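You operate a simulated robot arm through the tools that you are given. There is no shell and no other tool.

The job below is to be done with a simulated two-armed robot. You get a single attempt, and the scene is never put back.

TASK
Take the wiping rag from the top of the ply table and lay it out flat on the top of the zinc table.

The check looks at the end state, three seconds after you hand in, the way a careful person would. Anything else that was tipped, shoved, dropped, spilled or broken makes it a failure.

THE ROBOT
Two 7-joint arms with two-finger parallel grippers on one trunk, on a base that moves. Base frame: it is fixed to the floor where the robot stands at the start and does not move with it; the origin is under the middle of the robot, x ahead of it, y to its left, z up; the surface under the hand at the start is at about z = 85. Readings come in cm, degrees, newtons and seconds.
The left shoulder is at the start at [2, 17, 112.8], the right one opposite. With the tool pointing down near the work surface each hand reaches from about 22 to 68 cm from the robot's upright axis, wherever it stands, measured 20 degrees to its own side. Places, roughly: top of the zinc table [50, 160, 80]. Payload 3.8 kg a hand.
The tool frame of a hand sits at the grasp point between the pads (the TCP): z along the fingers, y along the line on which they close. The tips reach 3 cm beyond it. The gripper opens to 11 cm. The fingers are 2 cm wide and 1 cm thick; the gripper's body (4.8 by 11.2 cm) begins 5.5 cm behind the TCP.
Orientation is told as [roll, pitch, yaw] about the base's x, y, z axes, in that order, counted from this pose: with the fingers straight down and closing along the base's y, the tool's x points along the base's -x, its y along +y and its z along -z.

THE INTERFACE
- The arms move only by the tool play_rows. It takes "left_moves", "right_moves" or both (then of equal length, played together; a hand with none holds still); each is one flat list of numbers, 7 for each row, row after row: the shift along the base's x, y, z in units of 30 mm (1.0 is 30 mm), then the turn, a rotation vector about the base's x, y, z in units of 8 degrees (1.0 is 8 degrees), then the finger opening in cm, from 0 to 11. In form: [tx, ty, tz, wx, wy, wz, claw, tx, ty, tz, wx, wy, wz, claw, ...]. A call has 1 to 20 rows; each row shifts and turns the commanded pose from where the row before left it. A call with a number of a shift or a turn outside -1 to 1 is refused whole. Each row takes 0.2 s and may step no farther than 5 cm and 8.6 degrees from the row before; otherwise, or with a gripper value out of range, the whole call is refused. A pose out of reach is approached as far as the arm can. The call stops where the force on the tool passes 40 N (or 10 N more than at its start, if that is more) or the arm is blocked; 0.2 s more then pass. Each finger travels about 7.2 cm/s and halts on what it meets, pressing with about 35 N; the grip force reading is that of the motor and also rises with nothing between the fingers. The clock runs only during rows and for 0.2 s after the last one: add rows that do not move to give the fingers time. The reply holds the time, the measured pose of the TCP, the force on the tool along the base axes, the opening and the grip force, in the units named above and with some noise, with the torque about the TCP (base axes, N m) and any sound that the robot's microphone picked up.
- Cameras (640 x 400 px; columns grow to the right, rows downward): "scene" is now at [11.88, -1.21, 128.84]; the picture's right is [-0.13, -0.99, 0.00], its down [-0.59, 0.08, -0.80] and it looks along [0.79, -0.11, -0.60] (base axes); focal length 248 px, centre (320, 200). "left" rides on the left gripper at [7.2, -1.7, -10.3] in its tool frame; the picture's right is [0.23, 0.97, 0.00], its down [-0.76, 0.18, -0.62] and it looks along [-0.61, 0.14, 0.78] (tool axes); focal length 222 px, centre (320, 200). "right" rides on the right gripper at [7.2, 1.7, -10.3] in its tool frame; the picture's right is [-0.23, 0.97, 0.00], its down [-0.76, -0.18, -0.62] and it looks along [-0.61, -0.14, 0.78] (tool axes); focal length 222 px, centre (320, 200). There is no depth. A picture from a camera that has moved, and an enlarged one, comes with that camera's place and axes in the base frame and with its lens. The place of the scene camera against the robot may be out by one fixed shift of up to 2.5 cm in any direction.
- capture(camera): a new picture of that camera. It takes no simulated time.
- raise_lower(by): moves the trunk up (or, below 0, down) by that many cm; the arms and the scene camera ride with it, the base frame stays. It gives what a move gives, with no picture.
- base_move(legs): drives the robot by 1 to 6 legs, each [ahead, turn to the left] in cm and degrees, along the robot's own axes; the way and the turn of a leg run together, so that a leg with both is an arc; at most 150 cm and 180 degrees a leg. The arms and the cameras ride along, it lands a little off, and it stops where it bumps. It gives what a move gives.
- head_to(pan, tilt): turns the head with the scene camera to pan (to the left, within 80 degrees either way) and tilt (down, from -29 to 69), counted from straight ahead of the robot. It gives what a move gives.
- inspect(camera, box): a new picture of the part [left, top, right, bottom] of that camera's present view, enlarged. It takes no simulated time.
- close_job(): hands the job in; it is judged then, once.

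Places have to be worked out from the pictures, the camera data and where the tool is seen. Open the grippers and draw the arms clear of the work before you hand the job in, unless the task says otherwise.

The tools are called after ">>>" as name(argument=value, ...) on one line, values as JSON. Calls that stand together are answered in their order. play_rows: Moves the arms, as the interface text tells. Its arguments: {"type":"object","properties":{"left_moves":{"type":"array","items":{"type":"number"}},"right_moves":{"type":"array","items":{"type":"number"}}},"required":[]} The other tools are called the same way: raise_lower (by) moves the trunk up or down; base_move (legs) drives the base; head_to (pan, tilt) turns the head that bears the scene camera; capture (camera) takes a picture; inspect (camera, box) takes an enlarged picture of a part of a camera's view; close_job () hands the job in.

At the start:

```text
time: 0.0
left_position: [49.86, 17.76, 100.89]
left_ee_rot: [0.0, 0.0, 0.0]
left_ft_force: [0.0, -0.2, 0.2]
left_moment: [-0.01, 0.03, 0.01]
left_opening: 11.0
left_grip_force: 0.0
right_position: [50.03, -25.2, 98.28]
right_ee_rot: [0.0, -0.1, 0.1]
right_ft_force: [-0.4, -0.3, -0.6]
right_moment: [-0.01, -0.03, -0.03]
right_opening: 10.99
right_grip_force: 0.0
trunk travel left (down, up): [-22.5, 34.5]
robot x, y, heading: [-0.09, -0.07, -0.3]
head pan, tilt (commanded): [-7.7, 36.8]
```

scene: 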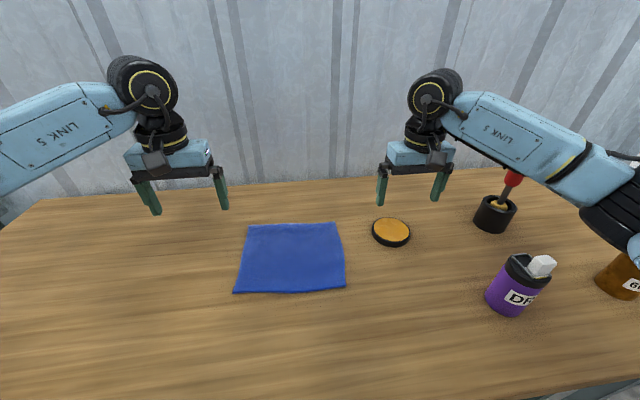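
right: 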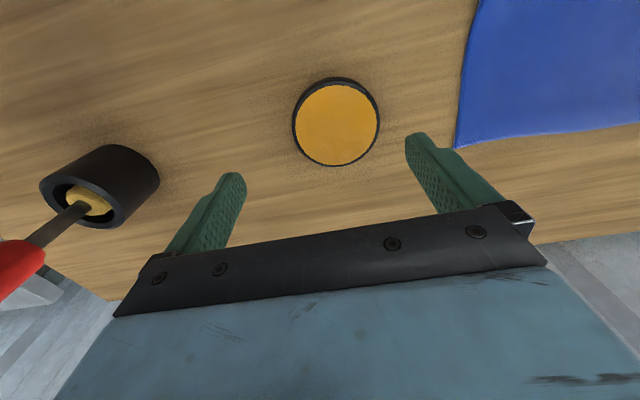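
left: 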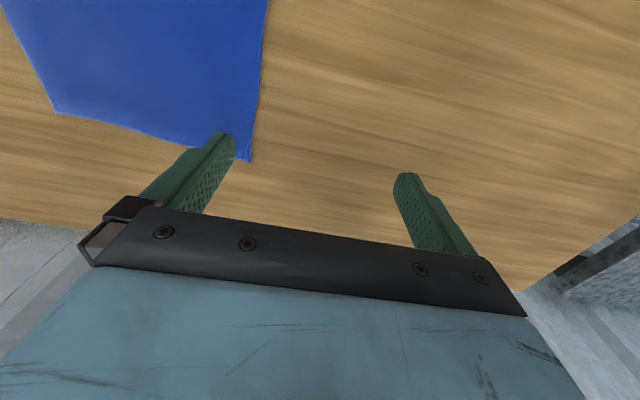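

The rag lies roughly at x 40–61, y −12 to +11 on the ply table, going by the first picture. I'll turn the head left to see the zinc table and what stands on or near it.

>>> head_to(pan=70, tilt=25)

>>> capture(camera="scene")

```text
time: 1.5
left_position: [49.85, 17.74, 100.75]
left_ee_rot: [0.0, -0.1, 0.1]
left_ft_force: [-0.3, 0.0, 0.2]
left_moment: [0.03, 0.0, -0.01]
left_opening: 11.0
left_grip_force: 0.0
right_position: [50.12, -25.22, 98.29]
right_ee_rot: [0.0, 0.0, 0.0]
right_ft_force: [0.5, -0.1, -0.2]
right_moment: [0.03, -0.01, 0.03]
right_opening: 11.02
right_grip_force: 0.1
trunk travel left (down, up): [-22.5, 34.5]
robot x, y, heading: [-0.1, -0.18, -0.1]
head pan, tilt (commanded): [70.0, 25.0]
```

```text
taken
camera scene: at [6.42, 8.61, 130.69], right [0.94, -0.34, 0.0], down [-0.14, -0.4, -0.91], along [0.31, 0.85, -0.42], focal length 248 px, centre (320, 200)
```

scene: 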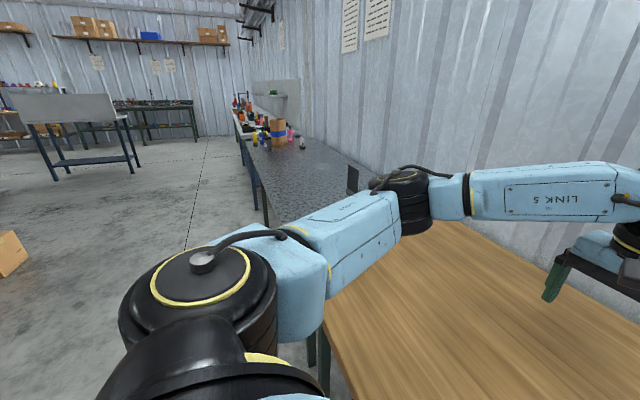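

The zinc table stands to the left along the same wall, with its cluttered end far away. I'll enlarge that part to see the free area and the edges.

>>> inspect(camera="scene", box=[200, 70, 420, 240])

>>> head_to(pan=55, tilt=20)

>>> capture(camera="scene")

```text
2.35 times, centred on (310, 155) of scene
camera zoom: at [6.42, 8.61, 130.69], right [0.94, -0.34, 0.0], down [-0.14, -0.4, -0.91], along [0.31, 0.85, -0.42], focal length 584 px, centre (344, 306)
```

zoom: 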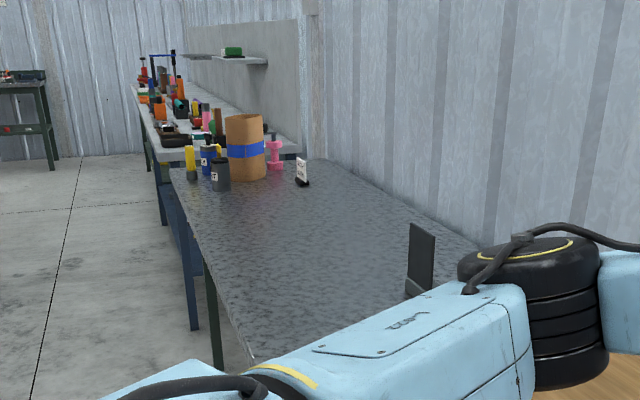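

```text
time: 2.3
left_position: [49.87, 17.63, 100.88]
left_ee_rot: [0.0, 0.0, -0.1]
left_ft_force: [-0.8, 0.2, 1.0]
left_moment: [-0.01, -0.01, -0.01]
left_opening: 11.02
left_grip_force: 0.0
right_position: [50.03, -25.07, 98.35]
right_ee_rot: [0.0, -0.1, 0.1]
right_ft_force: [0.0, -0.3, 0.2]
right_moment: [-0.02, 0.03, 0.0]
right_opening: 11.01
right_grip_force: 0.2
trunk travel left (down, up): [-22.5, 34.5]
robot x, y, heading: [0.14, 0.19, -0.1]
head pan, tilt (commanded): [55.0, 20.0]
```

```text
taken
camera scene: at [8.6, 7.58, 131.5], right [0.82, -0.57, 0.0], down [-0.2, -0.28, -0.94], along [0.54, 0.77, -0.34], focal length 248 px, centre (320, 200)
```

scene: 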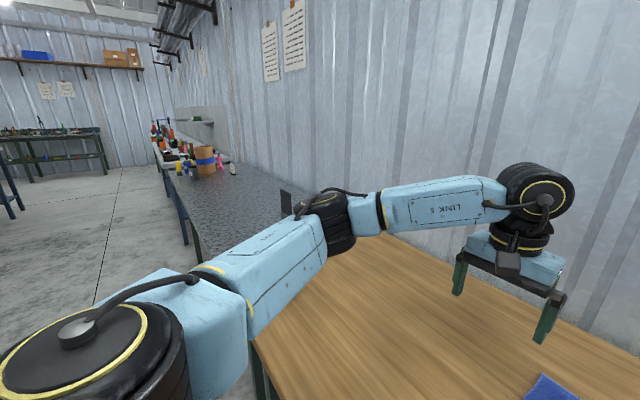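

The zinc table spans roughly x 22–90 and y ~57–263. There's a dark upright item near (62, 113) and clutter beyond y≈215, so the middle looks free. I'll turn the head back to the rag for a close look before grasping.

>>> head_to(pan=0, tilt=45)

>>> capture(camera="scene")

>>> inspect(camera="left", box=[0, 0, 320, 200])

```text
time: 3.5
left_position: [49.84, 17.62, 100.81]
left_ee_rot: [0.0, -0.1, 0.0]
left_ft_force: [0.3, -0.2, 0.2]
left_moment: [-0.03, 0.01, 0.04]
left_opening: 11.01
left_grip_force: 0.0
right_position: [50.03, -25.11, 98.32]
right_ee_rot: [-0.1, 0.0, 0.0]
right_ft_force: [0.4, 0.0, -0.1]
right_moment: [0.01, -0.01, -0.02]
right_opening: 11.0
right_grip_force: 0.0
trunk travel left (down, up): [-22.5, 34.5]
robot x, y, heading: [0.28, -0.05, 0.1]
head pan, tilt (commanded): [0.0, 45.0]
```

```text
taken
camera scene: at [11.39, -0.04, 127.64], right [0.0, -1.0, 0.0], down [-0.71, 0.0, -0.71], along [0.71, 0.0, -0.71], focal length 248 px, centre (320, 200)
```

scene: 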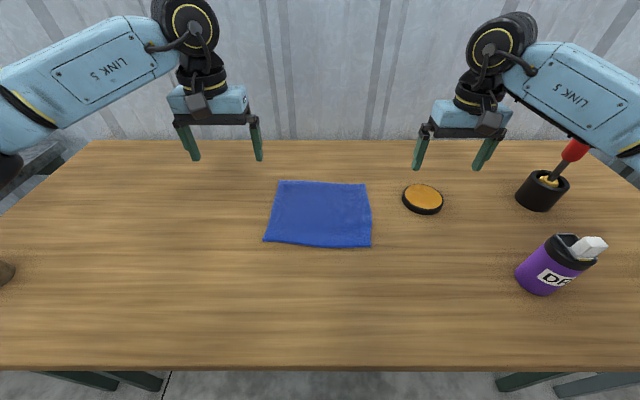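

```text
2.00 times, centred on (160, 100) of left
camera zoom: at [42.55, 15.88, 111.19], right [-0.23, 0.97, 0.0], down [0.76, 0.18, 0.62], along [0.61, 0.14, -0.78], focal length 444 px, centre (640, 400)
```

zoom: 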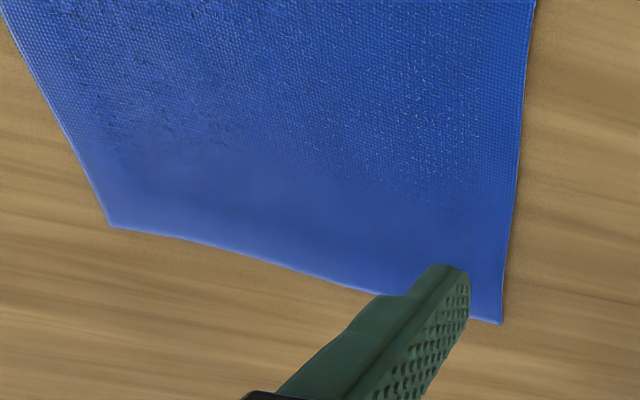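

By the wrist camera the rag's far corners are about (59, 10) and (58, −12). The scene camera reads x about 2 cm long, so the near edge is at x≈38–39.5, from y≈−10 to 11. I'll bring both hands above the near edge while turning them so the fingers close along x, camera sides outward, doing half the motion first.

>>> play_rows(left_moves=[-0.276, -0.239, 0, 0, 0, -0.9375, 8, -0.276, -0.239, 0, 0, 0, -0.9375, 6, -0.276, -0.239, 0, 0, 0, -0.9375, 5, -0.276, -0.239, 0, 0, 0, -0.9375, 5, -0.276, -0.239, 0, 0, 0, -0.9375, 5, -0.276, -0.239, 0, 0, 0, -0.9375, 5], right_moves=[-0.315, 0.475, 0.1, 0, 0, 0.9375, 8, -0.315, 0.475, 0.1, 0, 0, 0.9375, 6, -0.315, 0.475, 0.1, 0, 0, 0.9375, 5, -0.315, 0.475, 0.1, 0, 0, 0.9375, 5, -0.315, 0.475, 0.1, 0, 0, 0.9375, 5, -0.315, 0.475, 0.1, 0, 0, 0.9375, 5])

>>> capture(camera="scene")

```text
time: 4.9
left_position: [44.74, 13.4, 100.76]
left_ee_rot: [-0.1, 0.1, -45.2]
left_ft_force: [0.7, 0.3, 0.0]
left_moment: [0.03, -0.01, -0.01]
left_opening: 5.03
left_grip_force: 0.1
right_position: [44.28, -16.6, 100.39]
right_ee_rot: [0.0, 0.0, 45.1]
right_ft_force: [0.4, 0.3, -0.2]
right_moment: [-0.05, 0.03, 0.0]
right_opening: 5.0
right_grip_force: 0.0
trunk travel left (down, up): [-22.5, 34.5]
robot x, y, heading: [0.09, 0.11, 0.1]
head pan, tilt (commanded): [0.0, 45.0]
```

```text
taken
camera scene: at [11.38, -0.03, 127.64], right [0.0, -1.0, 0.0], down [-0.71, 0.0, -0.71], along [0.71, 0.0, -0.71], focal length 248 px, centre (320, 200)
```

scene: 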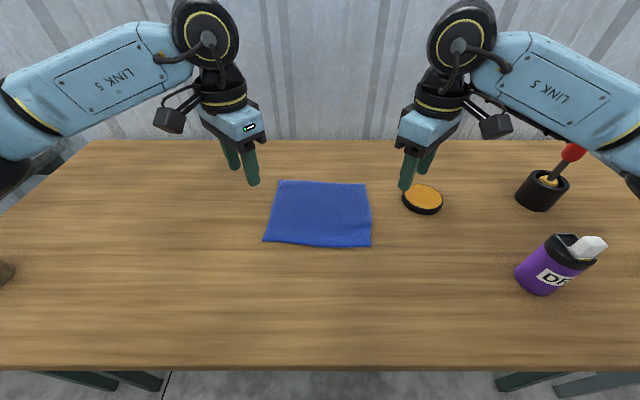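

The half-turn went smoothly and the hands are clear of everything. I'll finish the turn and the approach above the near edge.

>>> play_rows(left_moves=[-0.276, -0.239, 0, 0, 0, -0.9375, 5, -0.276, -0.239, 0, 0, 0, -0.9375, 5, -0.276, -0.239, 0, 0, 0, -0.9375, 5, -0.276, -0.239, 0, 0, 0, -0.9375, 5, -0.276, -0.239, 0, 0, 0, -0.9375, 5, -0.276, -0.239, 0, 0, 0, -0.9375, 5, 0, 0, 0, 0, 0, 0, 5], right_moves=[-0.315, 0.475, 0, 0, 0, 0.9375, 5, -0.315, 0.475, 0, 0, 0, 0.9375, 5, -0.315, 0.475, 0, 0, 0, 0.9375, 5, -0.315, 0.475, 0, 0, 0, 0.9375, 5, -0.315, 0.475, 0, 0, 0, 0.9375, 5, -0.315, 0.475, 0, 0, 0, 0.9375, 5, 0, 0, 0, 0, 0, 0, 5])

>>> capture(camera="scene")

>>> capture(camera="left")

>>> capture(camera="right")

```text
time: 6.5
left_position: [41.06, 10.72, 99.33]
left_ee_rot: [5.4, 0.4, -69.9]
left_ft_force: [-0.3, -0.1, 0.8]
left_moment: [0.01, 0.02, 0.03]
left_opening: 5.01
left_grip_force: 0.0
left hand out of reach, approached as far as the arm can: row 3, 4, 5, 6
right_position: [39.49, -11.87, 100.89]
right_ee_rot: [0.5, -0.1, 69.7]
right_ft_force: [-0.7, -0.4, 0.1]
right_moment: [-0.03, 0.0, -0.01]
right_opening: 5.03
right_grip_force: 0.0
right hand out of reach, approached as far as the arm can: row 3, 4, 5, 6
trunk travel left (down, up): [-22.5, 34.5]
robot x, y, heading: [0.05, -0.03, 0.0]
head pan, tilt (commanded): [0.0, 45.0]
```

```text
taken
camera scene: at [11.37, -0.08, 127.64], right [0.0, -1.0, 0.0], down [-0.71, 0.0, -0.71], along [0.71, 0.0, -0.71], focal length 248 px, centre (320, 200)
```

scene: 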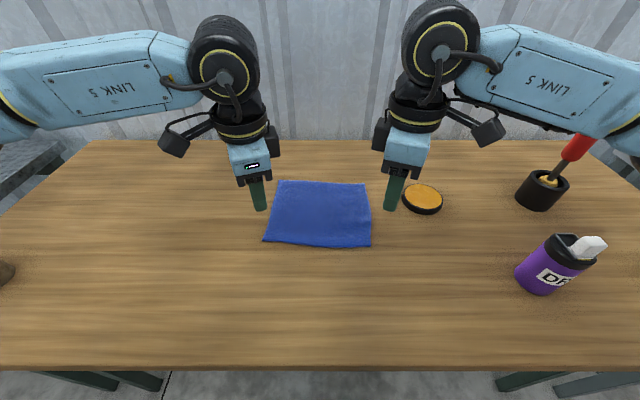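

```text
taken
camera left: at [36.16, 16.36, 109.46], right [0.83, 0.55, 0.09], down [0.37, -0.68, 0.63], along [0.41, -0.49, -0.77], focal length 222 px, centre (320, 200)
```

left: 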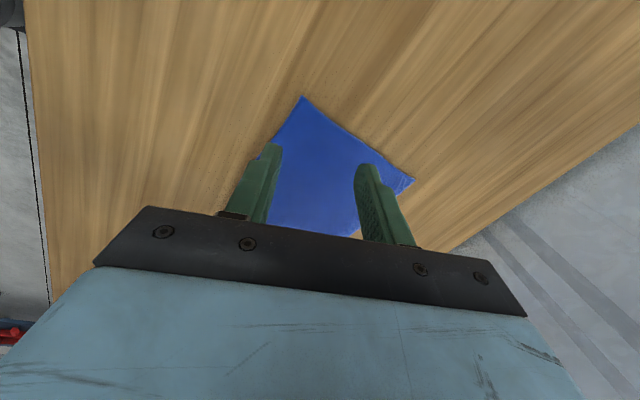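

```text
taken
camera right: at [35.53, -18.07, 111.19], right [-0.83, 0.55, 0.01], down [0.44, 0.65, 0.62], along [0.34, 0.52, -0.78], focal length 222 px, centre (320, 200)
```

right: 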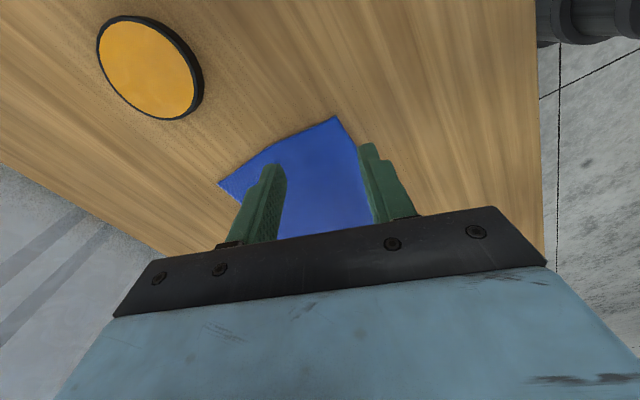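

Both wrists hit a limit near ±70° of yaw, which suits the far corners: with yaw near ∓55° the closing line runs along each far corner's diagonal. From the wrist pictures the far corners are about (58.9, 10.1) and (57.4, −11.2). I'll move there at the present height while easing the yaw back to about 55°.

>>> play_rows(left_moves=[0.867, 0.023, 0, 0, 0, 0.625, 4.5, 0.867, 0.023, 0, 0, 0, 0.625, 4.5, 0.867, 0.023, 0, 0, 0, 0.625, 4.5, 0.867, 0.023, 0, 0, 0, 0.625, 4.5, 0.867, 0.023, 0, 0, 0, 0.625, 4.5, 0.867, 0.023, 0, 0, 0, 0.625, 4.5, 0.867, 0.023, 0, 0, 0, 0.625, 4.5], right_moves=[0.853, -0.124, 0, 0, 0, -0.625, 4.5, 0.853, -0.124, 0, 0, 0, -0.625, 4.5, 0.853, -0.124, 0, 0, 0, -0.625, 4.5, 0.853, -0.124, 0, 0, 0, -0.625, 4.5, 0.853, -0.124, 0, 0, 0, -0.625, 4.5, 0.853, -0.124, 0, 0, 0, -0.625, 4.5, 0.853, -0.124, 0, 0, 0, -0.625, 4.5])

>>> capture(camera="left")

>>> capture(camera="right")

```text
time: 8.1
left_position: [56.82, 11.04, 99.36]
left_ee_rot: [5.3, 0.4, -39.8]
left_ft_force: [1.0, -1.6, 0.3]
left_moment: [0.01, -0.02, 0.0]
left_opening: 4.5
left_grip_force: 0.1
left hand out of reach, approached as far as the arm can: row 7
right_position: [54.97, -16.19, 100.91]
right_ee_rot: [0.0, -0.2, 37.7]
right_ft_force: [0.5, -0.8, 0.6]
right_moment: [0.07, 0.03, -0.01]
right_opening: 4.5
right_grip_force: 0.1
right hand out of reach, approached as far as the arm can: row 7
trunk travel left (down, up): [-22.5, 34.5]
robot x, y, heading: [0.18, 0.06, 0.3]
head pan, tilt (commanded): [0.0, 45.0]
```

```text
taken
camera left: at [49.6, 13.4, 109.58], right [0.45, 0.89, 0.09], down [0.66, -0.4, 0.63], along [0.6, -0.22, -0.77], focal length 222 px, centre (320, 200)
```

left: 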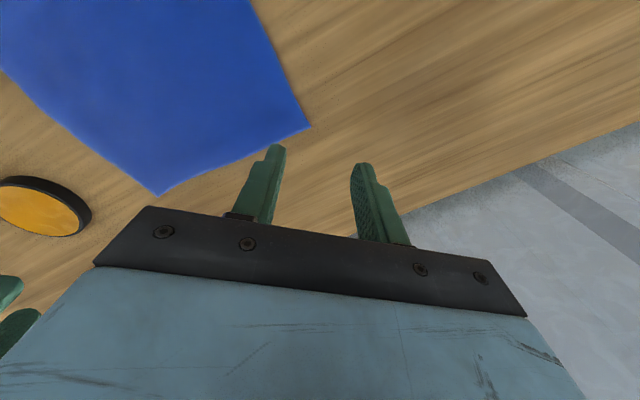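

```text
taken
camera right: at [48.11, -19.21, 111.25], right [-0.42, 0.91, 0.0], down [0.71, 0.32, 0.63], along [0.57, 0.26, -0.78], focal length 222 px, centre (320, 200)
```

right: 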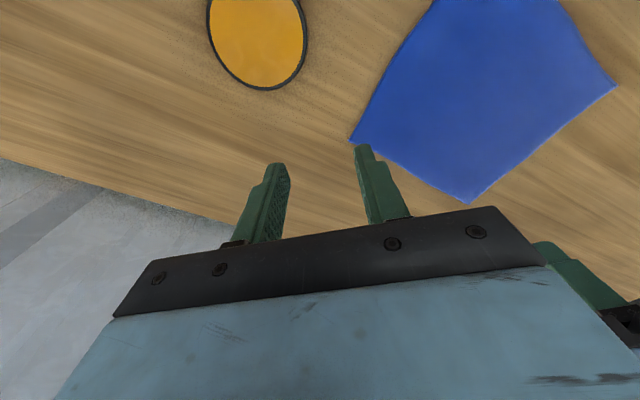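

The far corners are at the edge of what the wrists can do, and the left hand has a leftover 5° roll. The near corners, about (40, 11.4) and (38.2, −10), are well within reach. I'll go there instead with the hands turned the other way (left +40°, right −40°), so each closes along its near corner's diagonal.

>>> play_rows(left_moves=[-0.415, -0.01, 0, -0.25, 0.21, 0, 4.5, -0.415, -0.01, 0, -0.25, 0.21, 0, 4.5, -0.415, -0.01, -0.06, 0, 0, 0.906, 4.5, -0.415, -0.01, -0.06, 0, 0, 0.906, 4.5, -0.415, -0.01, -0.06, 0, 0, 0.906, 4.5, -0.415, -0.01, -0.06, 0, 0, 0.906, 4.5, -0.415, -0.01, -0.06, 0, 0, 0.906, 4.5, -0.415, -0.01, -0.06, 0, 0, 0.906, 4.5], right_moves=[-0.414, 0.17, 0, 0, 0, 0, 4.5, -0.414, 0.17, 0, 0, 0, 0, 4.5, -0.414, 0.17, -0.1, 0, 0, -0.883, 4.5, -0.414, 0.17, -0.1, 0, 0, -0.883, 4.5, -0.414, 0.17, -0.1, 0, 0, -0.883, 4.5, -0.414, 0.17, -0.1, 0, 0, -0.883, 4.5, -0.414, 0.17, -0.1, 0, 0, -0.883, 4.5, -0.414, 0.17, -0.1, 0, 0, -0.883, 4.5])

>>> capture(camera="scene")

```text
time: 9.9
left_position: [46.73, 11.03, 98.15]
left_ee_rot: [-0.1, 0.3, 3.7]
left_ft_force: [-0.7, 0.1, 0.1]
left_moment: [0.02, 0.04, 0.01]
left_opening: 4.51
left_grip_force: 0.0
right_position: [44.81, -11.77, 98.88]
right_ee_rot: [-0.1, -0.1, -4.7]
right_ft_force: [-0.6, 0.2, -0.1]
right_moment: [-0.03, 0.01, -0.03]
right_opening: 4.51
right_grip_force: 0.1
trunk travel left (down, up): [-22.5, 34.5]
robot x, y, heading: [0.43, 0.32, 0.2]
head pan, tilt (commanded): [0.0, 45.0]
```

```text
taken
camera scene: at [11.37, -0.04, 127.64], right [0.0, -1.0, 0.0], down [-0.71, 0.0, -0.71], along [0.71, 0.0, -0.71], focal length 248 px, centre (320, 200)
```

scene: 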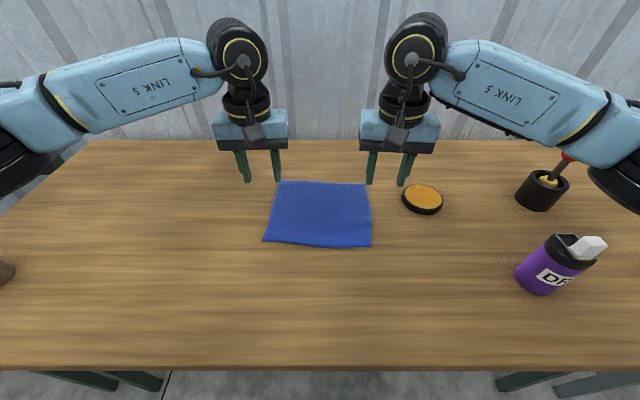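

The hands are square again and free of the leftover tilt. I'll continue to the near corners.

>>> play_rows(left_moves=[-0.406, -0.026, 0, 0, 0, 0.908, 4.5, -0.406, -0.026, 0, 0, 0, 0.908, 4.5, -0.406, -0.026, 0, 0, 0, 0.908, 4.5, -0.406, -0.026, 0, 0, 0, 0.908, 4.5, -0.406, -0.026, 0, 0, 0, 0.908, 4.5], right_moves=[-0.398, 0.169, 0, 0, 0, -0.882, 4.5, -0.398, 0.169, 0, 0, 0, -0.882, 4.5, -0.398, 0.169, 0, 0, 0, -0.882, 4.5, -0.398, 0.169, 0, 0, 0, -0.882, 4.5, -0.398, 0.169, 0, 0, 0, -0.882, 4.5])

>>> capture(camera="scene")

>>> capture(camera="left")

>>> capture(camera="right")

```text
time: 11.1
left_position: [40.63, 10.41, 98.09]
left_ee_rot: [0.0, 0.3, 39.9]
left_ft_force: [0.6, 0.0, 0.1]
left_moment: [0.02, 0.0, 0.02]
left_opening: 4.52
left_grip_force: 0.1
right_position: [38.95, -9.27, 98.99]
right_ee_rot: [0.0, -0.1, -40.0]
right_ft_force: [-0.2, -0.1, -0.8]
right_moment: [-0.01, -0.03, 0.0]
right_opening: 4.49
right_grip_force: 0.0
trunk travel left (down, up): [-22.5, 34.5]
robot x, y, heading: [-0.01, -0.11, 0.0]
head pan, tilt (commanded): [0.0, 45.0]
```

```text
taken
camera scene: at [11.37, -0.04, 127.64], right [0.0, -1.0, 0.0], down [-0.71, 0.0, -0.71], along [0.71, 0.0, -0.71], focal length 248 px, centre (320, 200)
```

scene: 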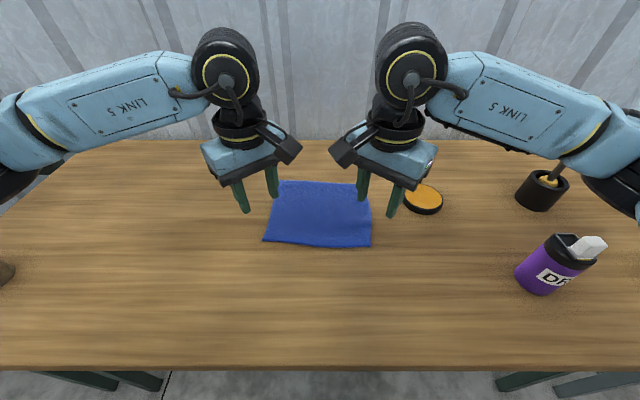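

```text
taken
camera left: at [36.14, 4.34, 108.49], right [-0.8, 0.6, 0.0], down [0.47, 0.63, 0.62], along [0.37, 0.5, -0.79], focal length 222 px, centre (320, 200)
```

left: 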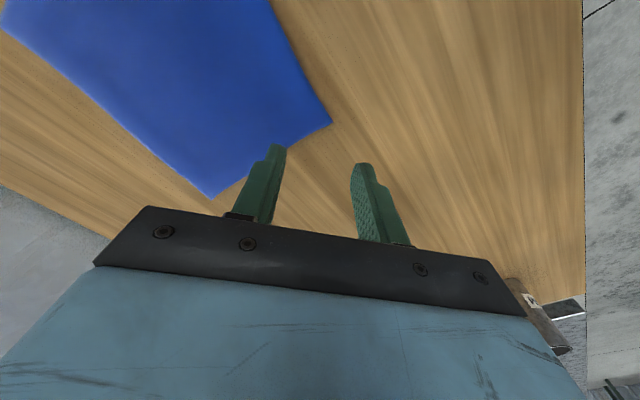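

```text
taken
camera right: at [34.42, -3.32, 109.22], right [0.8, 0.6, 0.0], down [0.47, -0.62, 0.63], along [0.38, -0.5, -0.78], focal length 222 px, centre (320, 200)
```

right: 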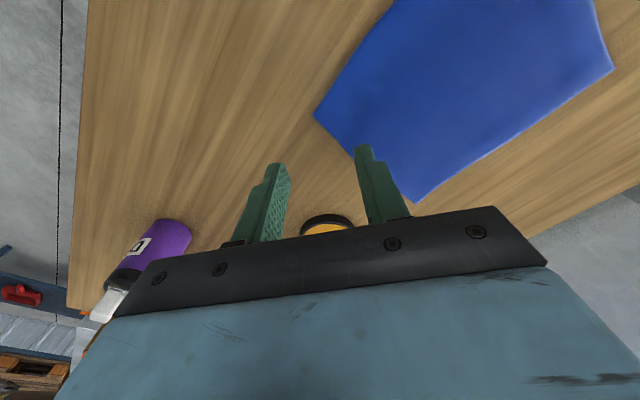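

The near corners come out at (39.9, 11.5) and (38.7, −10.0), both between the open fingers. I'll nudge the right hand a little inward and lower both until the tips are just above the rag.

>>> play_rows(left_moves=[0, 0, -0.57, 0, 0, 0, 4.5, 0, 0, -0.57, 0, 0, 0, 4.5, 0, 0, -0.57, 0, 0, 0, 4.5, 0, 0, -0.57, 0, 0, 0, 4.5, 0, 0, -0.57, 0, 0, 0, 4.5], right_moves=[0.033, 0.015, -0.63, 0, 0, 0, 4.5, 0.033, 0.015, -0.63, 0, 0, 0, 4.5, 0.033, 0.015, -0.63, 0, 0, 0, 4.5, 0.033, 0.015, -0.63, 0, 0, 0, 4.5, 0.033, 0.015, -0.63, 0, 0, 0, 4.5])

>>> capture(camera="left")

>>> capture(camera="right")

>>> capture(camera="scene")

```text
time: 12.3
left_position: [40.67, 10.46, 89.55]
left_ee_rot: [0.0, 0.3, 39.9]
left_ft_force: [0.8, -0.3, 0.2]
left_moment: [0.02, 0.0, 0.03]
left_opening: 4.51
left_grip_force: 0.0
right_position: [39.4, -8.96, 89.44]
right_ee_rot: [0.0, -0.3, -39.8]
right_ft_force: [0.3, -0.1, 0.2]
right_moment: [0.04, 0.03, -0.02]
right_opening: 4.54
right_grip_force: 0.0
trunk travel left (down, up): [-22.5, 34.5]
robot x, y, heading: [0.15, -0.09, 0.3]
head pan, tilt (commanded): [0.0, 45.0]
```

```text
taken
camera left: at [36.34, 4.37, 99.91], right [-0.8, 0.6, 0.0], down [0.47, 0.63, 0.62], along [0.37, 0.49, -0.79], focal length 222 px, centre (320, 200)
```

left: 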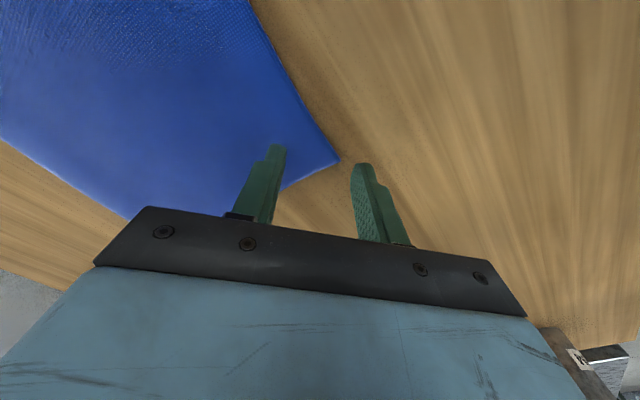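

```text
taken
camera right: at [34.9, -2.97, 99.69], right [0.8, 0.6, 0.0], down [0.47, -0.62, 0.63], along [0.38, -0.5, -0.78], focal length 222 px, centre (320, 200)
```

right: 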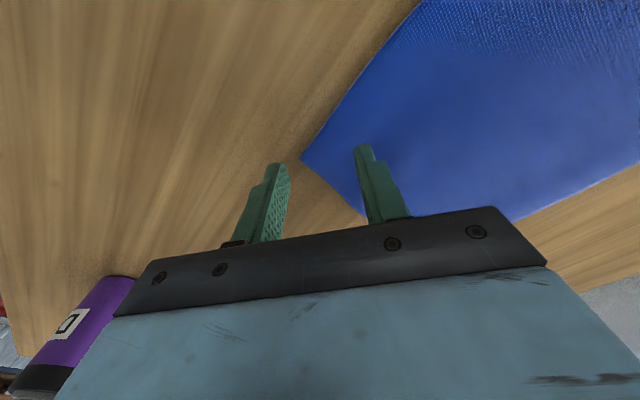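

```text
taken
camera scene: at [11.4, -0.05, 127.64], right [0.0, -1.0, 0.0], down [-0.71, 0.0, -0.71], along [0.71, 0.0, -0.71], focal length 248 px, centre (320, 200)
```

scene: 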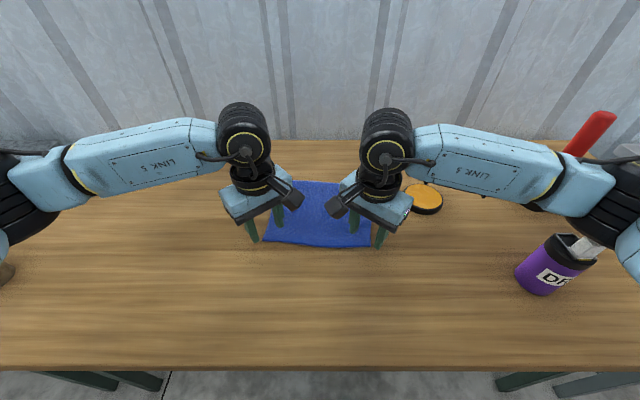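

The right elbow has come down close over the purple bottle (which tops out near z≈97). I'll look closely before lowering any further.

>>> inspect(camera="scene", box=[440, 100, 640, 320])

>>> head_to(pan=-60, tilt=40)

>>> capture(camera="scene")

```text
1.82 times, centred on (540, 210) of scene
camera zoom: at [11.4, -0.05, 127.64], right [0.0, -1.0, 0.0], down [-0.71, 0.0, -0.71], along [0.71, 0.0, -0.71], focal length 451 px, centre (-80, 182)
```

zoom: 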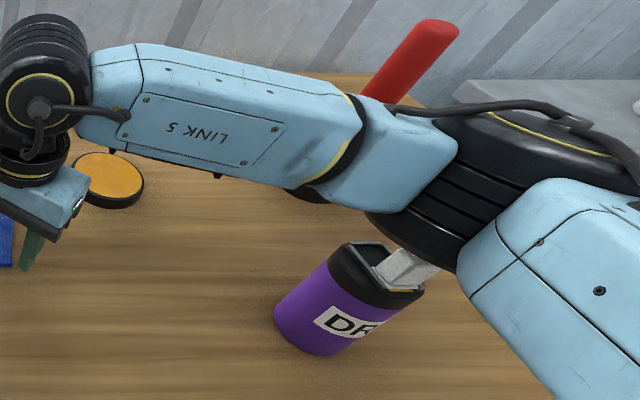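

```text
time: 13.6
left_position: [40.66, 10.44, 89.56]
left_ee_rot: [0.0, 0.2, 39.8]
left_ft_force: [-1.1, 0.3, -0.8]
left_moment: [0.03, -0.05, 0.01]
left_opening: 4.47
left_grip_force: 0.1
right_position: [39.38, -8.93, 89.33]
right_ee_rot: [0.0, -0.2, -39.9]
right_ft_force: [-0.7, 0.6, 0.1]
right_moment: [-0.01, -0.02, 0.0]
right_opening: 4.48
right_grip_force: 0.0
trunk travel left (down, up): [-22.5, 34.5]
robot x, y, heading: [-0.16, 0.16, 0.2]
head pan, tilt (commanded): [-60.0, 40.0]
```

```text
taken
camera scene: at [7.52, -7.41, 128.36], right [-0.87, -0.5, 0.0], down [-0.32, 0.56, -0.77], along [0.38, -0.66, -0.64], focal length 248 px, centre (320, 200)
```

scene: 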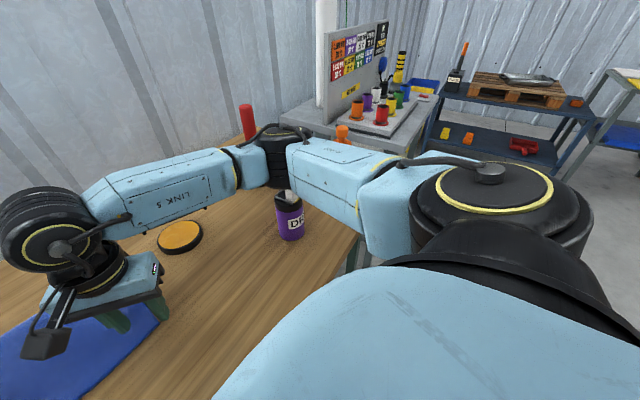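

From this side the bottle cap can be seen against the elbow. I'll enlarge to judge the gap.

>>> inspect(camera="scene", box=[220, 90, 380, 250])

```text
2.50 times, centred on (300, 170) of scene
camera zoom: at [7.52, -7.41, 128.36], right [-0.87, -0.5, 0.0], down [-0.32, 0.56, -0.77], along [0.38, -0.66, -0.64], focal length 621 px, centre (370, 275)
```

zoom: 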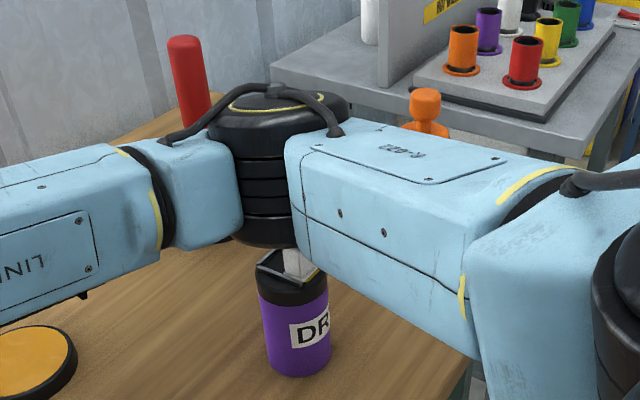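

Triangulating from the two views, the underside of the elbow is at z≈103.6 and the bottle cap tops out near z≈98. That leaves about 5 cm, enough for the last 1.5 cm of descent. I'll turn the head back and lower both hands in small steps toward contact.

>>> head_to(pan=0, tilt=50)

>>> play_rows(left_moves=[0, 0, -0.1, 0, 0, 0, 4.5, 0, 0, -0.1, 0, 0, 0, 4.5, 0, 0, -0.1, 0, 0, 0, 4.5], right_moves=[0, 0, -0.1, 0, 0, 0, 4.5, 0, 0, -0.1, 0, 0, 0, 4.5, 0, 0, -0.1, 0, 0, 0, 4.5])

```text
time: 14.9
left_position: [40.84, 10.46, 89.54]
left_ee_rot: [0.0, 0.4, 39.8]
left_ft_force: [-0.4, -0.4, -0.6]
left_moment: [-0.02, 0.0, 0.0]
left_opening: 4.5
left_grip_force: 0.1
right_position: [39.32, -8.89, 89.38]
right_ee_rot: [0.1, -0.3, -39.9]
right_ft_force: [-0.2, 0.8, 0.3]
right_moment: [0.0, 0.02, 0.03]
right_opening: 4.5
right_grip_force: 0.0
trunk travel left (down, up): [-22.5, 34.5]
robot x, y, heading: [0.31, 0.11, -0.2]
head pan, tilt (commanded): [0.0, 50.0]
```

```text
time: 15.7
left_position: [40.72, 10.44, 88.67]
left_ee_rot: [0.0, 0.3, 39.9]
left_ft_force: [0.6, -0.5, -1.5]
left_moment: [0.02, 0.0, 0.04]
left_opening: 4.53
left_grip_force: 0.0
right_position: [39.4, -8.99, 88.49]
right_ee_rot: [0.1, -0.3, -39.9]
right_ft_force: [0.4, -0.3, 1.0]
right_moment: [0.03, 0.0, 0.0]
right_opening: 4.49
right_grip_force: 0.1
trunk travel left (down, up): [-22.5, 34.5]
robot x, y, heading: [-0.06, 0.06, 0.2]
head pan, tilt (commanded): [0.0, 50.0]
```

No contact yet at TCP z≈88.6. I'll keep lowering in 2 mm steps and watch the vertical force.

>>> play_rows(left_moves=[0, 0, -0.07, 0, 0, 0, 4.5, 0, 0, -0.07, 0, 0, 0, 4.5, 0, 0, -0.07, 0, 0, 0, 4.5], right_moves=[0, 0, -0.07, 0, 0, 0, 4.5, 0, 0, -0.07, 0, 0, 0, 4.5, 0, 0, -0.05, 0, 0, 0, 4.5])

>>> inspect(camera="left", box=[160, 60, 480, 260])

>>> inspect(camera="right", box=[160, 60, 480, 260])

```text
time: 16.5
left_position: [40.53, 10.49, 88.34]
left_ee_rot: [-0.1, 0.1, 39.9]
left_ft_force: [2.7, 2.5, 12.0]
left_moment: [-0.17, -0.28, 0.05]
left_opening: 4.53
left_grip_force: 0.1
right_position: [39.41, -9.1, 88.24]
right_ee_rot: [0.3, -0.5, -39.9]
right_ft_force: [-1.6, -1.3, 19.1]
right_moment: [0.36, -0.32, 0.01]
right_opening: 4.42
right_grip_force: 0.0
trunk travel left (down, up): [-22.5, 34.5]
robot x, y, heading: [-0.67, 0.05, 0.0]
head pan, tilt (commanded): [0.0, 50.0]
```

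```text
2.00 times, centred on (320, 160) of left
camera zoom: at [36.18, 4.38, 98.64], right [-0.8, 0.6, 0.0], down [0.47, 0.63, 0.62], along [0.38, 0.49, -0.78], focal length 444 px, centre (320, 280)
```

zoom: 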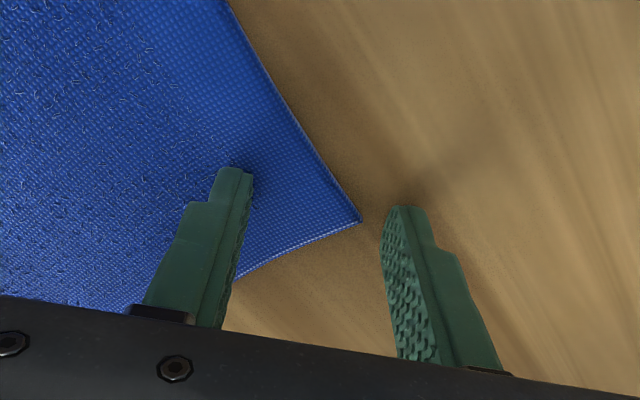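

```text
2.00 times, centred on (320, 160) of right
camera zoom: at [34.89, -3.01, 98.54], right [0.8, 0.6, 0.01], down [0.47, -0.62, 0.63], along [0.38, -0.5, -0.78], focal length 444 px, centre (320, 280)
```

zoom: 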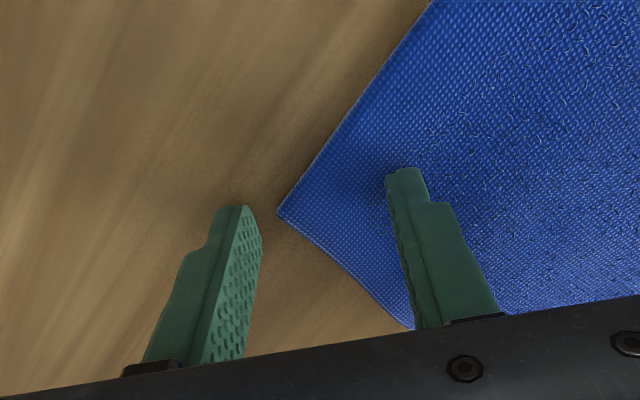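

Both inner fingers press lightly on the rag (12 N and 19 N) and each corner tip sits neatly between the fingers. I'll close the fingers slowly to pinch the corners.

>>> play_rows(left_moves=[0, 0, -0.02, 0, 0, 0, 4.0, 0, 0, 0, 0, 0, 0, 3.5, 0, 0, 0, 0, 0, 0, 3.0, 0, 0, 0, 0, 0, 0, 2.5, 0, 0, 0, 0, 0, 0, 2.0, 0, 0, 0, 0, 0, 0, 1.5, 0, 0, 0, 0, 0, 0, 1.0, 0, 0, 0, 0, 0, 0, 0.5, 0, 0, 0, 0, 0, 0, 0, 0, 0, 0, 0, 0, 0, 0], right_moves=[0, 0, 0, 0, 0, 0, 4.0, 0, 0, 0, 0, 0, 0, 3.5, 0, 0, 0, 0, 0, 0, 3.0, 0, 0, 0, 0, 0, 0, 2.5, 0, 0, 0, 0, 0, 0, 2.0, 0, 0, 0, 0, 0, 0, 1.5, 0, 0, 0, 0, 0, 0, 1.0, 0, 0, 0, 0, 0, 0, 0.5, 0, 0, 0, 0, 0, 0, 0, 0, 0, 0, 0, 0, 0, 0])

>>> inspect(camera="left", box=[160, 60, 480, 260])

>>> inspect(camera="right", box=[160, 60, 480, 260])

```text
time: 18.7
left_position: [40.57, 10.08, 88.2]
left_ee_rot: [-0.7, 0.5, 39.7]
left_ft_force: [-0.1, -27.6, 23.9]
left_moment: [-0.95, -0.13, -0.01]
left_opening: 0.36
left_grip_force: 35.3
right_position: [39.57, -8.83, 88.29]
right_ee_rot: [0.8, -0.1, -39.9]
right_ft_force: [6.1, 23.9, 22.6]
right_moment: [0.86, -0.29, 0.04]
right_opening: 0.37
right_grip_force: 35.6
trunk travel left (down, up): [-22.5, 34.5]
robot x, y, heading: [0.15, 0.12, 0.3]
head pan, tilt (commanded): [0.0, 50.0]
```

```text
2.00 times, centred on (320, 160) of left
camera zoom: at [36.09, 4.2, 98.65], right [-0.8, 0.6, -0.01], down [0.47, 0.63, 0.61], along [0.38, 0.49, -0.79], focal length 444 px, centre (320, 280)
```

zoom: 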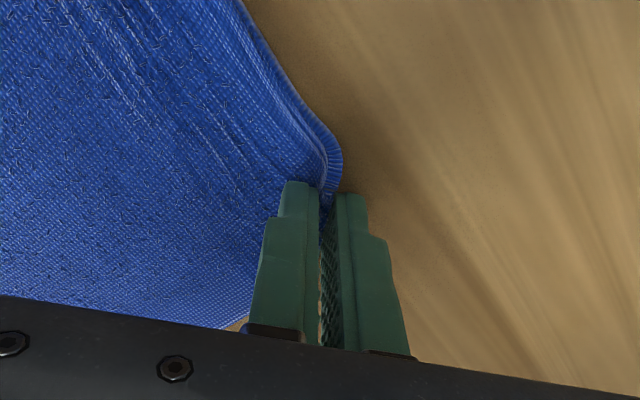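

```text
2.00 times, centred on (320, 160) of right
camera zoom: at [34.86, -2.96, 98.58], right [0.8, 0.6, 0.01], down [0.47, -0.63, 0.62], along [0.38, -0.49, -0.78], focal length 444 px, centre (320, 280)
```

zoom: 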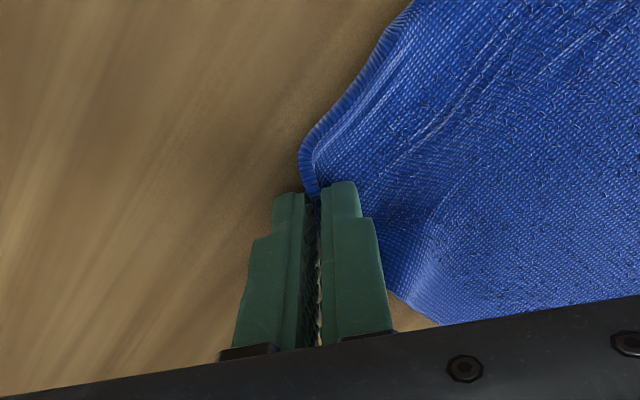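

Both corners are pinched: the openings stopped at 0.36 cm with about 35 N of grip. The rag is taut between the hands, so I'll bring the hands in slightly as I lift a few centimetres, then check that the rag follows.

>>> play_rows(left_moves=[0, -0.08, 0.1, 0, 0, 0, 0, 0, -0.08, 0.15, 0, 0, 0, 0, 0, 0, 0.2, 0, 0, 0, 0, 0, 0, 0.3, 0, 0, 0, 0, 0, 0, 0.4, 0, 0, 0, 0, 0, 0, 0.4, 0, 0, 0, 0, 0, 0, 0.4, 0, 0, 0, 0], right_moves=[0, 0.08, 0.1, 0, 0, 0, 0, 0, 0.08, 0.15, 0, 0, 0, 0, 0, 0, 0.2, 0, 0, 0, 0, 0, 0, 0.3, 0, 0, 0, 0, 0, 0, 0.4, 0, 0, 0, 0, 0, 0, 0.4, 0, 0, 0, 0, 0, 0, 0.4, 0, 0, 0, 0])

>>> capture(camera="scene")

>>> capture(camera="left")

>>> capture(camera="right")

```text
time: 20.3
left_position: [40.65, 9.85, 93.73]
left_ee_rot: [0.1, 0.3, 39.8]
left_ft_force: [-0.3, -4.9, -0.3]
left_moment: [-0.2, -0.02, -0.02]
left_opening: 0.33
left_grip_force: 34.9
right_position: [39.41, -8.59, 93.94]
right_ee_rot: [0.0, -0.2, -39.8]
right_ft_force: [0.5, 6.8, -0.3]
right_moment: [0.2, -0.04, -0.03]
right_opening: 0.34
right_grip_force: 35.5
trunk travel left (down, up): [-22.5, 34.5]
robot x, y, heading: [0.07, -0.06, -0.0]
head pan, tilt (commanded): [0.0, 50.0]
```

```text
taken
camera scene: at [10.95, -0.05, 126.95], right [0.0, -1.0, 0.0], down [-0.77, 0.0, -0.64], along [0.64, 0.0, -0.77], focal length 248 px, centre (320, 200)
```

scene: 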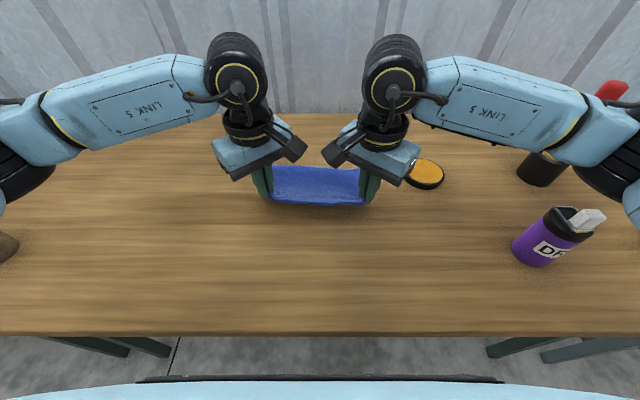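

```text
taken
camera left: at [36.21, 3.87, 104.15], right [-0.8, 0.6, 0.0], down [0.47, 0.63, 0.62], along [0.37, 0.5, -0.79], focal length 222 px, centre (320, 200)
```

left: 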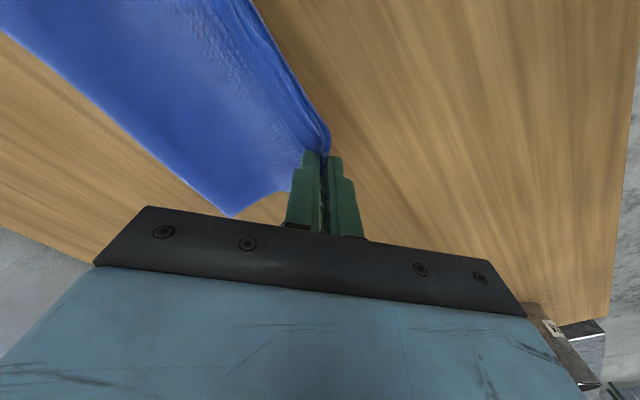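

```text
taken
camera right: at [34.97, -2.51, 104.21], right [0.8, 0.6, 0.0], down [0.47, -0.62, 0.63], along [0.38, -0.5, -0.78], focal length 222 px, centre (320, 200)
```

right: 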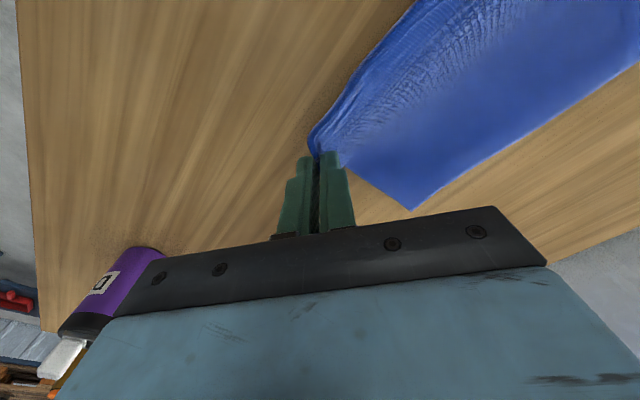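

The rag follows both hands. I'll raise the trunk 30 cm so the hanging rag clears everything on the tables.

>>> raise_lower(by=30)

>>> capture(camera="scene")

>>> capture(camera="left")

```text
time: 23.3
left_position: [40.51, 10.06, 123.71]
left_ee_rot: [-0.1, 0.4, 39.8]
left_ft_force: [-0.6, -5.0, -0.4]
left_moment: [-0.17, 0.01, 0.03]
left_opening: 0.35
left_grip_force: 35.0
right_position: [39.51, -8.43, 123.86]
right_ee_rot: [0.1, -0.1, -39.8]
right_ft_force: [-0.6, 5.0, 0.1]
right_moment: [0.2, -0.03, -0.03]
right_opening: 0.32
right_grip_force: 35.4
trunk travel left (down, up): [-52.5, 4.5]
robot x, y, heading: [-0.01, 0.31, 0.0]
head pan, tilt (commanded): [0.0, 50.0]
```

```text
taken
camera scene: at [10.97, -0.05, 156.94], right [0.0, -1.0, 0.0], down [-0.77, 0.0, -0.64], along [0.64, 0.0, -0.77], focal length 248 px, centre (320, 200)
```

scene: 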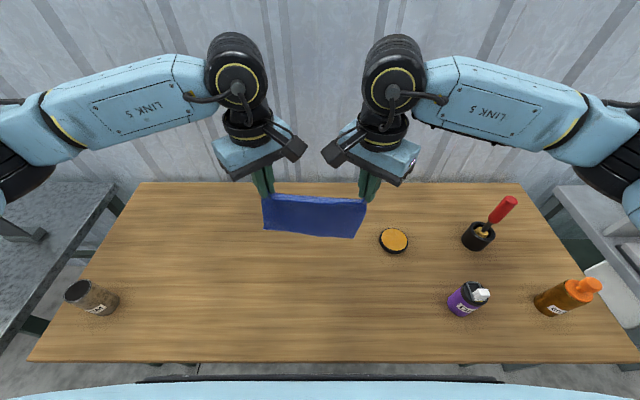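

```text
taken
camera left: at [36.22, 3.85, 134.14], right [-0.8, 0.6, 0.0], down [0.47, 0.63, 0.62], along [0.37, 0.49, -0.79], focal length 222 px, centre (320, 200)
```

left: 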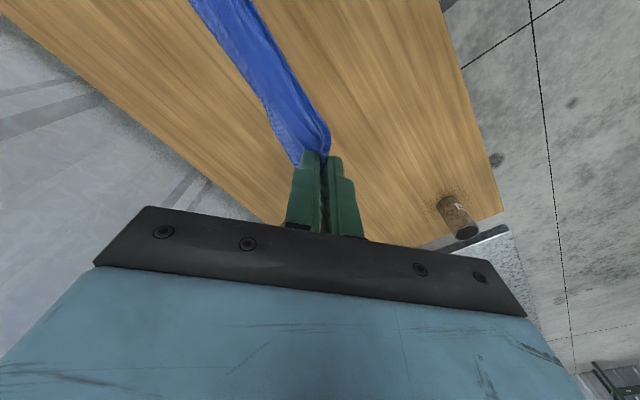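

The rag hangs freely from both corners. From this height I'll look left to survey the zinc table and the floor.

>>> head_to(pan=65, tilt=30)

>>> capture(camera="scene")

>>> head_to(pan=80, tilt=45)

>>> capture(camera="scene")

```text
time: 24.7
left_position: [40.66, 9.94, 123.79]
left_ee_rot: [0.0, 0.4, 39.8]
left_ft_force: [-0.1, -6.1, -0.3]
left_moment: [-0.2, -0.01, 0.0]
left_opening: 0.33
left_grip_force: 35.5
right_position: [39.53, -8.57, 123.92]
right_ee_rot: [0.1, -0.2, -39.9]
right_ft_force: [-0.1, 4.8, -0.4]
right_moment: [0.16, 0.01, -0.04]
right_opening: 0.35
right_grip_force: 35.1
trunk travel left (down, up): [-52.5, 4.5]
robot x, y, heading: [0.15, -0.1, -0.1]
head pan, tilt (commanded): [65.0, 30.0]
```

```text
taken
camera scene: at [7.09, 8.14, 159.9], right [0.91, -0.42, 0.0], down [-0.21, -0.45, -0.87], along [0.37, 0.78, -0.5], focal length 248 px, centre (320, 200)
```

scene: 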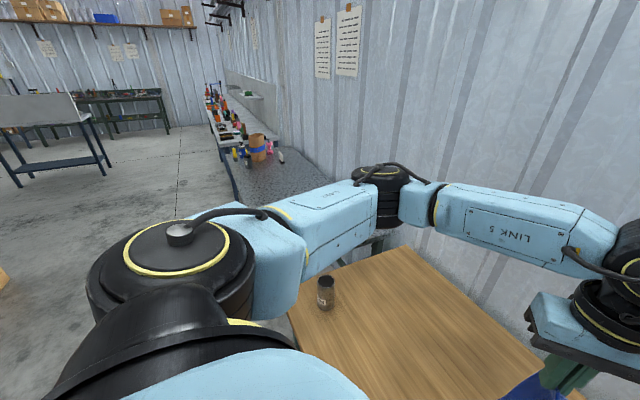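

```text
time: 25.4
left_position: [40.55, 9.97, 123.71]
left_ee_rot: [-0.1, 0.3, 39.8]
left_ft_force: [-0.2, -4.5, -0.1]
left_moment: [-0.16, 0.01, 0.02]
left_opening: 0.32
left_grip_force: 35.2
right_position: [39.47, -8.41, 123.94]
right_ee_rot: [0.1, -0.2, -39.9]
right_ft_force: [0.5, 5.2, 0.2]
right_moment: [0.2, -0.04, -0.02]
right_opening: 0.3
right_grip_force: 34.9
trunk travel left (down, up): [-52.5, 4.5]
robot x, y, heading: [0.39, 0.27, -0.2]
head pan, tilt (commanded): [80.0, 45.0]
```

```text
taken
camera scene: at [4.68, 7.95, 157.64], right [0.98, -0.17, 0.0], down [-0.12, -0.7, -0.71], along [0.12, 0.7, -0.71], focal length 248 px, centre (320, 200)
```

scene: 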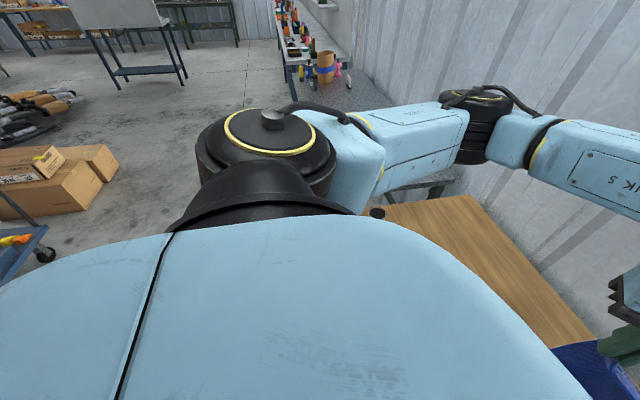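

The floor to the left is clear; the nearest cart and boxes are about 1.8 m behind. I'll back off 40 cm from the ply table first, then turn left.

>>> base_move(legs=[[-40, 0]])

>>> base_move(legs=[[0, 45], [0, 45]])

>>> head_to(pan=0, tilt=30)

>>> capture(camera="scene")

```text
time: 27.9
left_position: [0.66, 9.67, 123.72]
left_ee_rot: [0.0, 0.4, 39.2]
left_ft_force: [0.4, -4.7, 0.0]
left_moment: [-0.2, -0.03, 0.01]
left_opening: 0.33
left_grip_force: 35.5
right_position: [-0.67, -8.71, 123.92]
right_ee_rot: [0.0, -0.2, -40.4]
right_ft_force: [0.4, 5.0, 0.3]
right_moment: [0.16, -0.02, -0.03]
right_opening: 0.32
right_grip_force: 35.6
trunk travel left (down, up): [-52.5, 4.5]
robot x, y, heading: [-39.82, 0.17, -0.3]
head pan, tilt (commanded): [80.0, 45.0]
```

```text
time: 32.5
left_position: [-49.27, 40.9, 123.74]
left_ee_rot: [0.0, 0.5, 128.9]
left_ft_force: [3.4, -0.4, -0.8]
left_moment: [-0.05, -0.12, -0.08]
left_opening: 0.33
left_grip_force: 35.3
right_position: [-30.92, 39.62, 123.96]
right_ee_rot: [0.0, -0.2, 49.3]
right_ft_force: [-3.9, 0.1, -0.4]
right_moment: [-0.01, 0.1, -0.09]
right_opening: 0.29
right_grip_force: 34.7
trunk travel left (down, up): [-52.5, 4.5]
robot x, y, heading: [-39.78, -0.14, 89.2]
head pan, tilt (commanded): [80.0, 45.0]
```

```text
time: 34.0
left_position: [-49.29, 40.95, 123.78]
left_ee_rot: [0.1, 0.3, 128.9]
left_ft_force: [3.9, -0.3, -0.3]
left_moment: [-0.03, -0.13, -0.03]
left_opening: 0.32
left_grip_force: 34.6
right_position: [-30.96, 39.59, 123.97]
right_ee_rot: [-0.1, -0.2, 49.2]
right_ft_force: [-3.3, 0.0, 0.0]
right_moment: [0.01, 0.13, -0.09]
right_opening: 0.26
right_grip_force: 35.3
trunk travel left (down, up): [-52.5, 4.5]
robot x, y, heading: [-40.27, 0.24, 89.0]
head pan, tilt (commanded): [0.0, 30.0]
```

```text
taken
camera scene: at [-38.7, 11.32, 159.9], right [1.0, -0.02, 0.0], down [-0.01, -0.5, -0.87], along [0.01, 0.87, -0.5], focal length 248 px, centre (320, 200)
```

scene: 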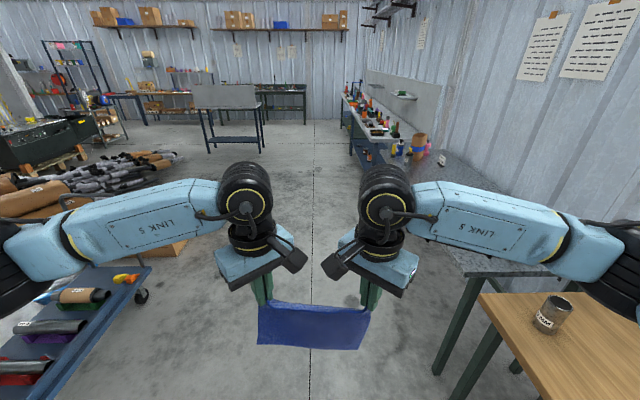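

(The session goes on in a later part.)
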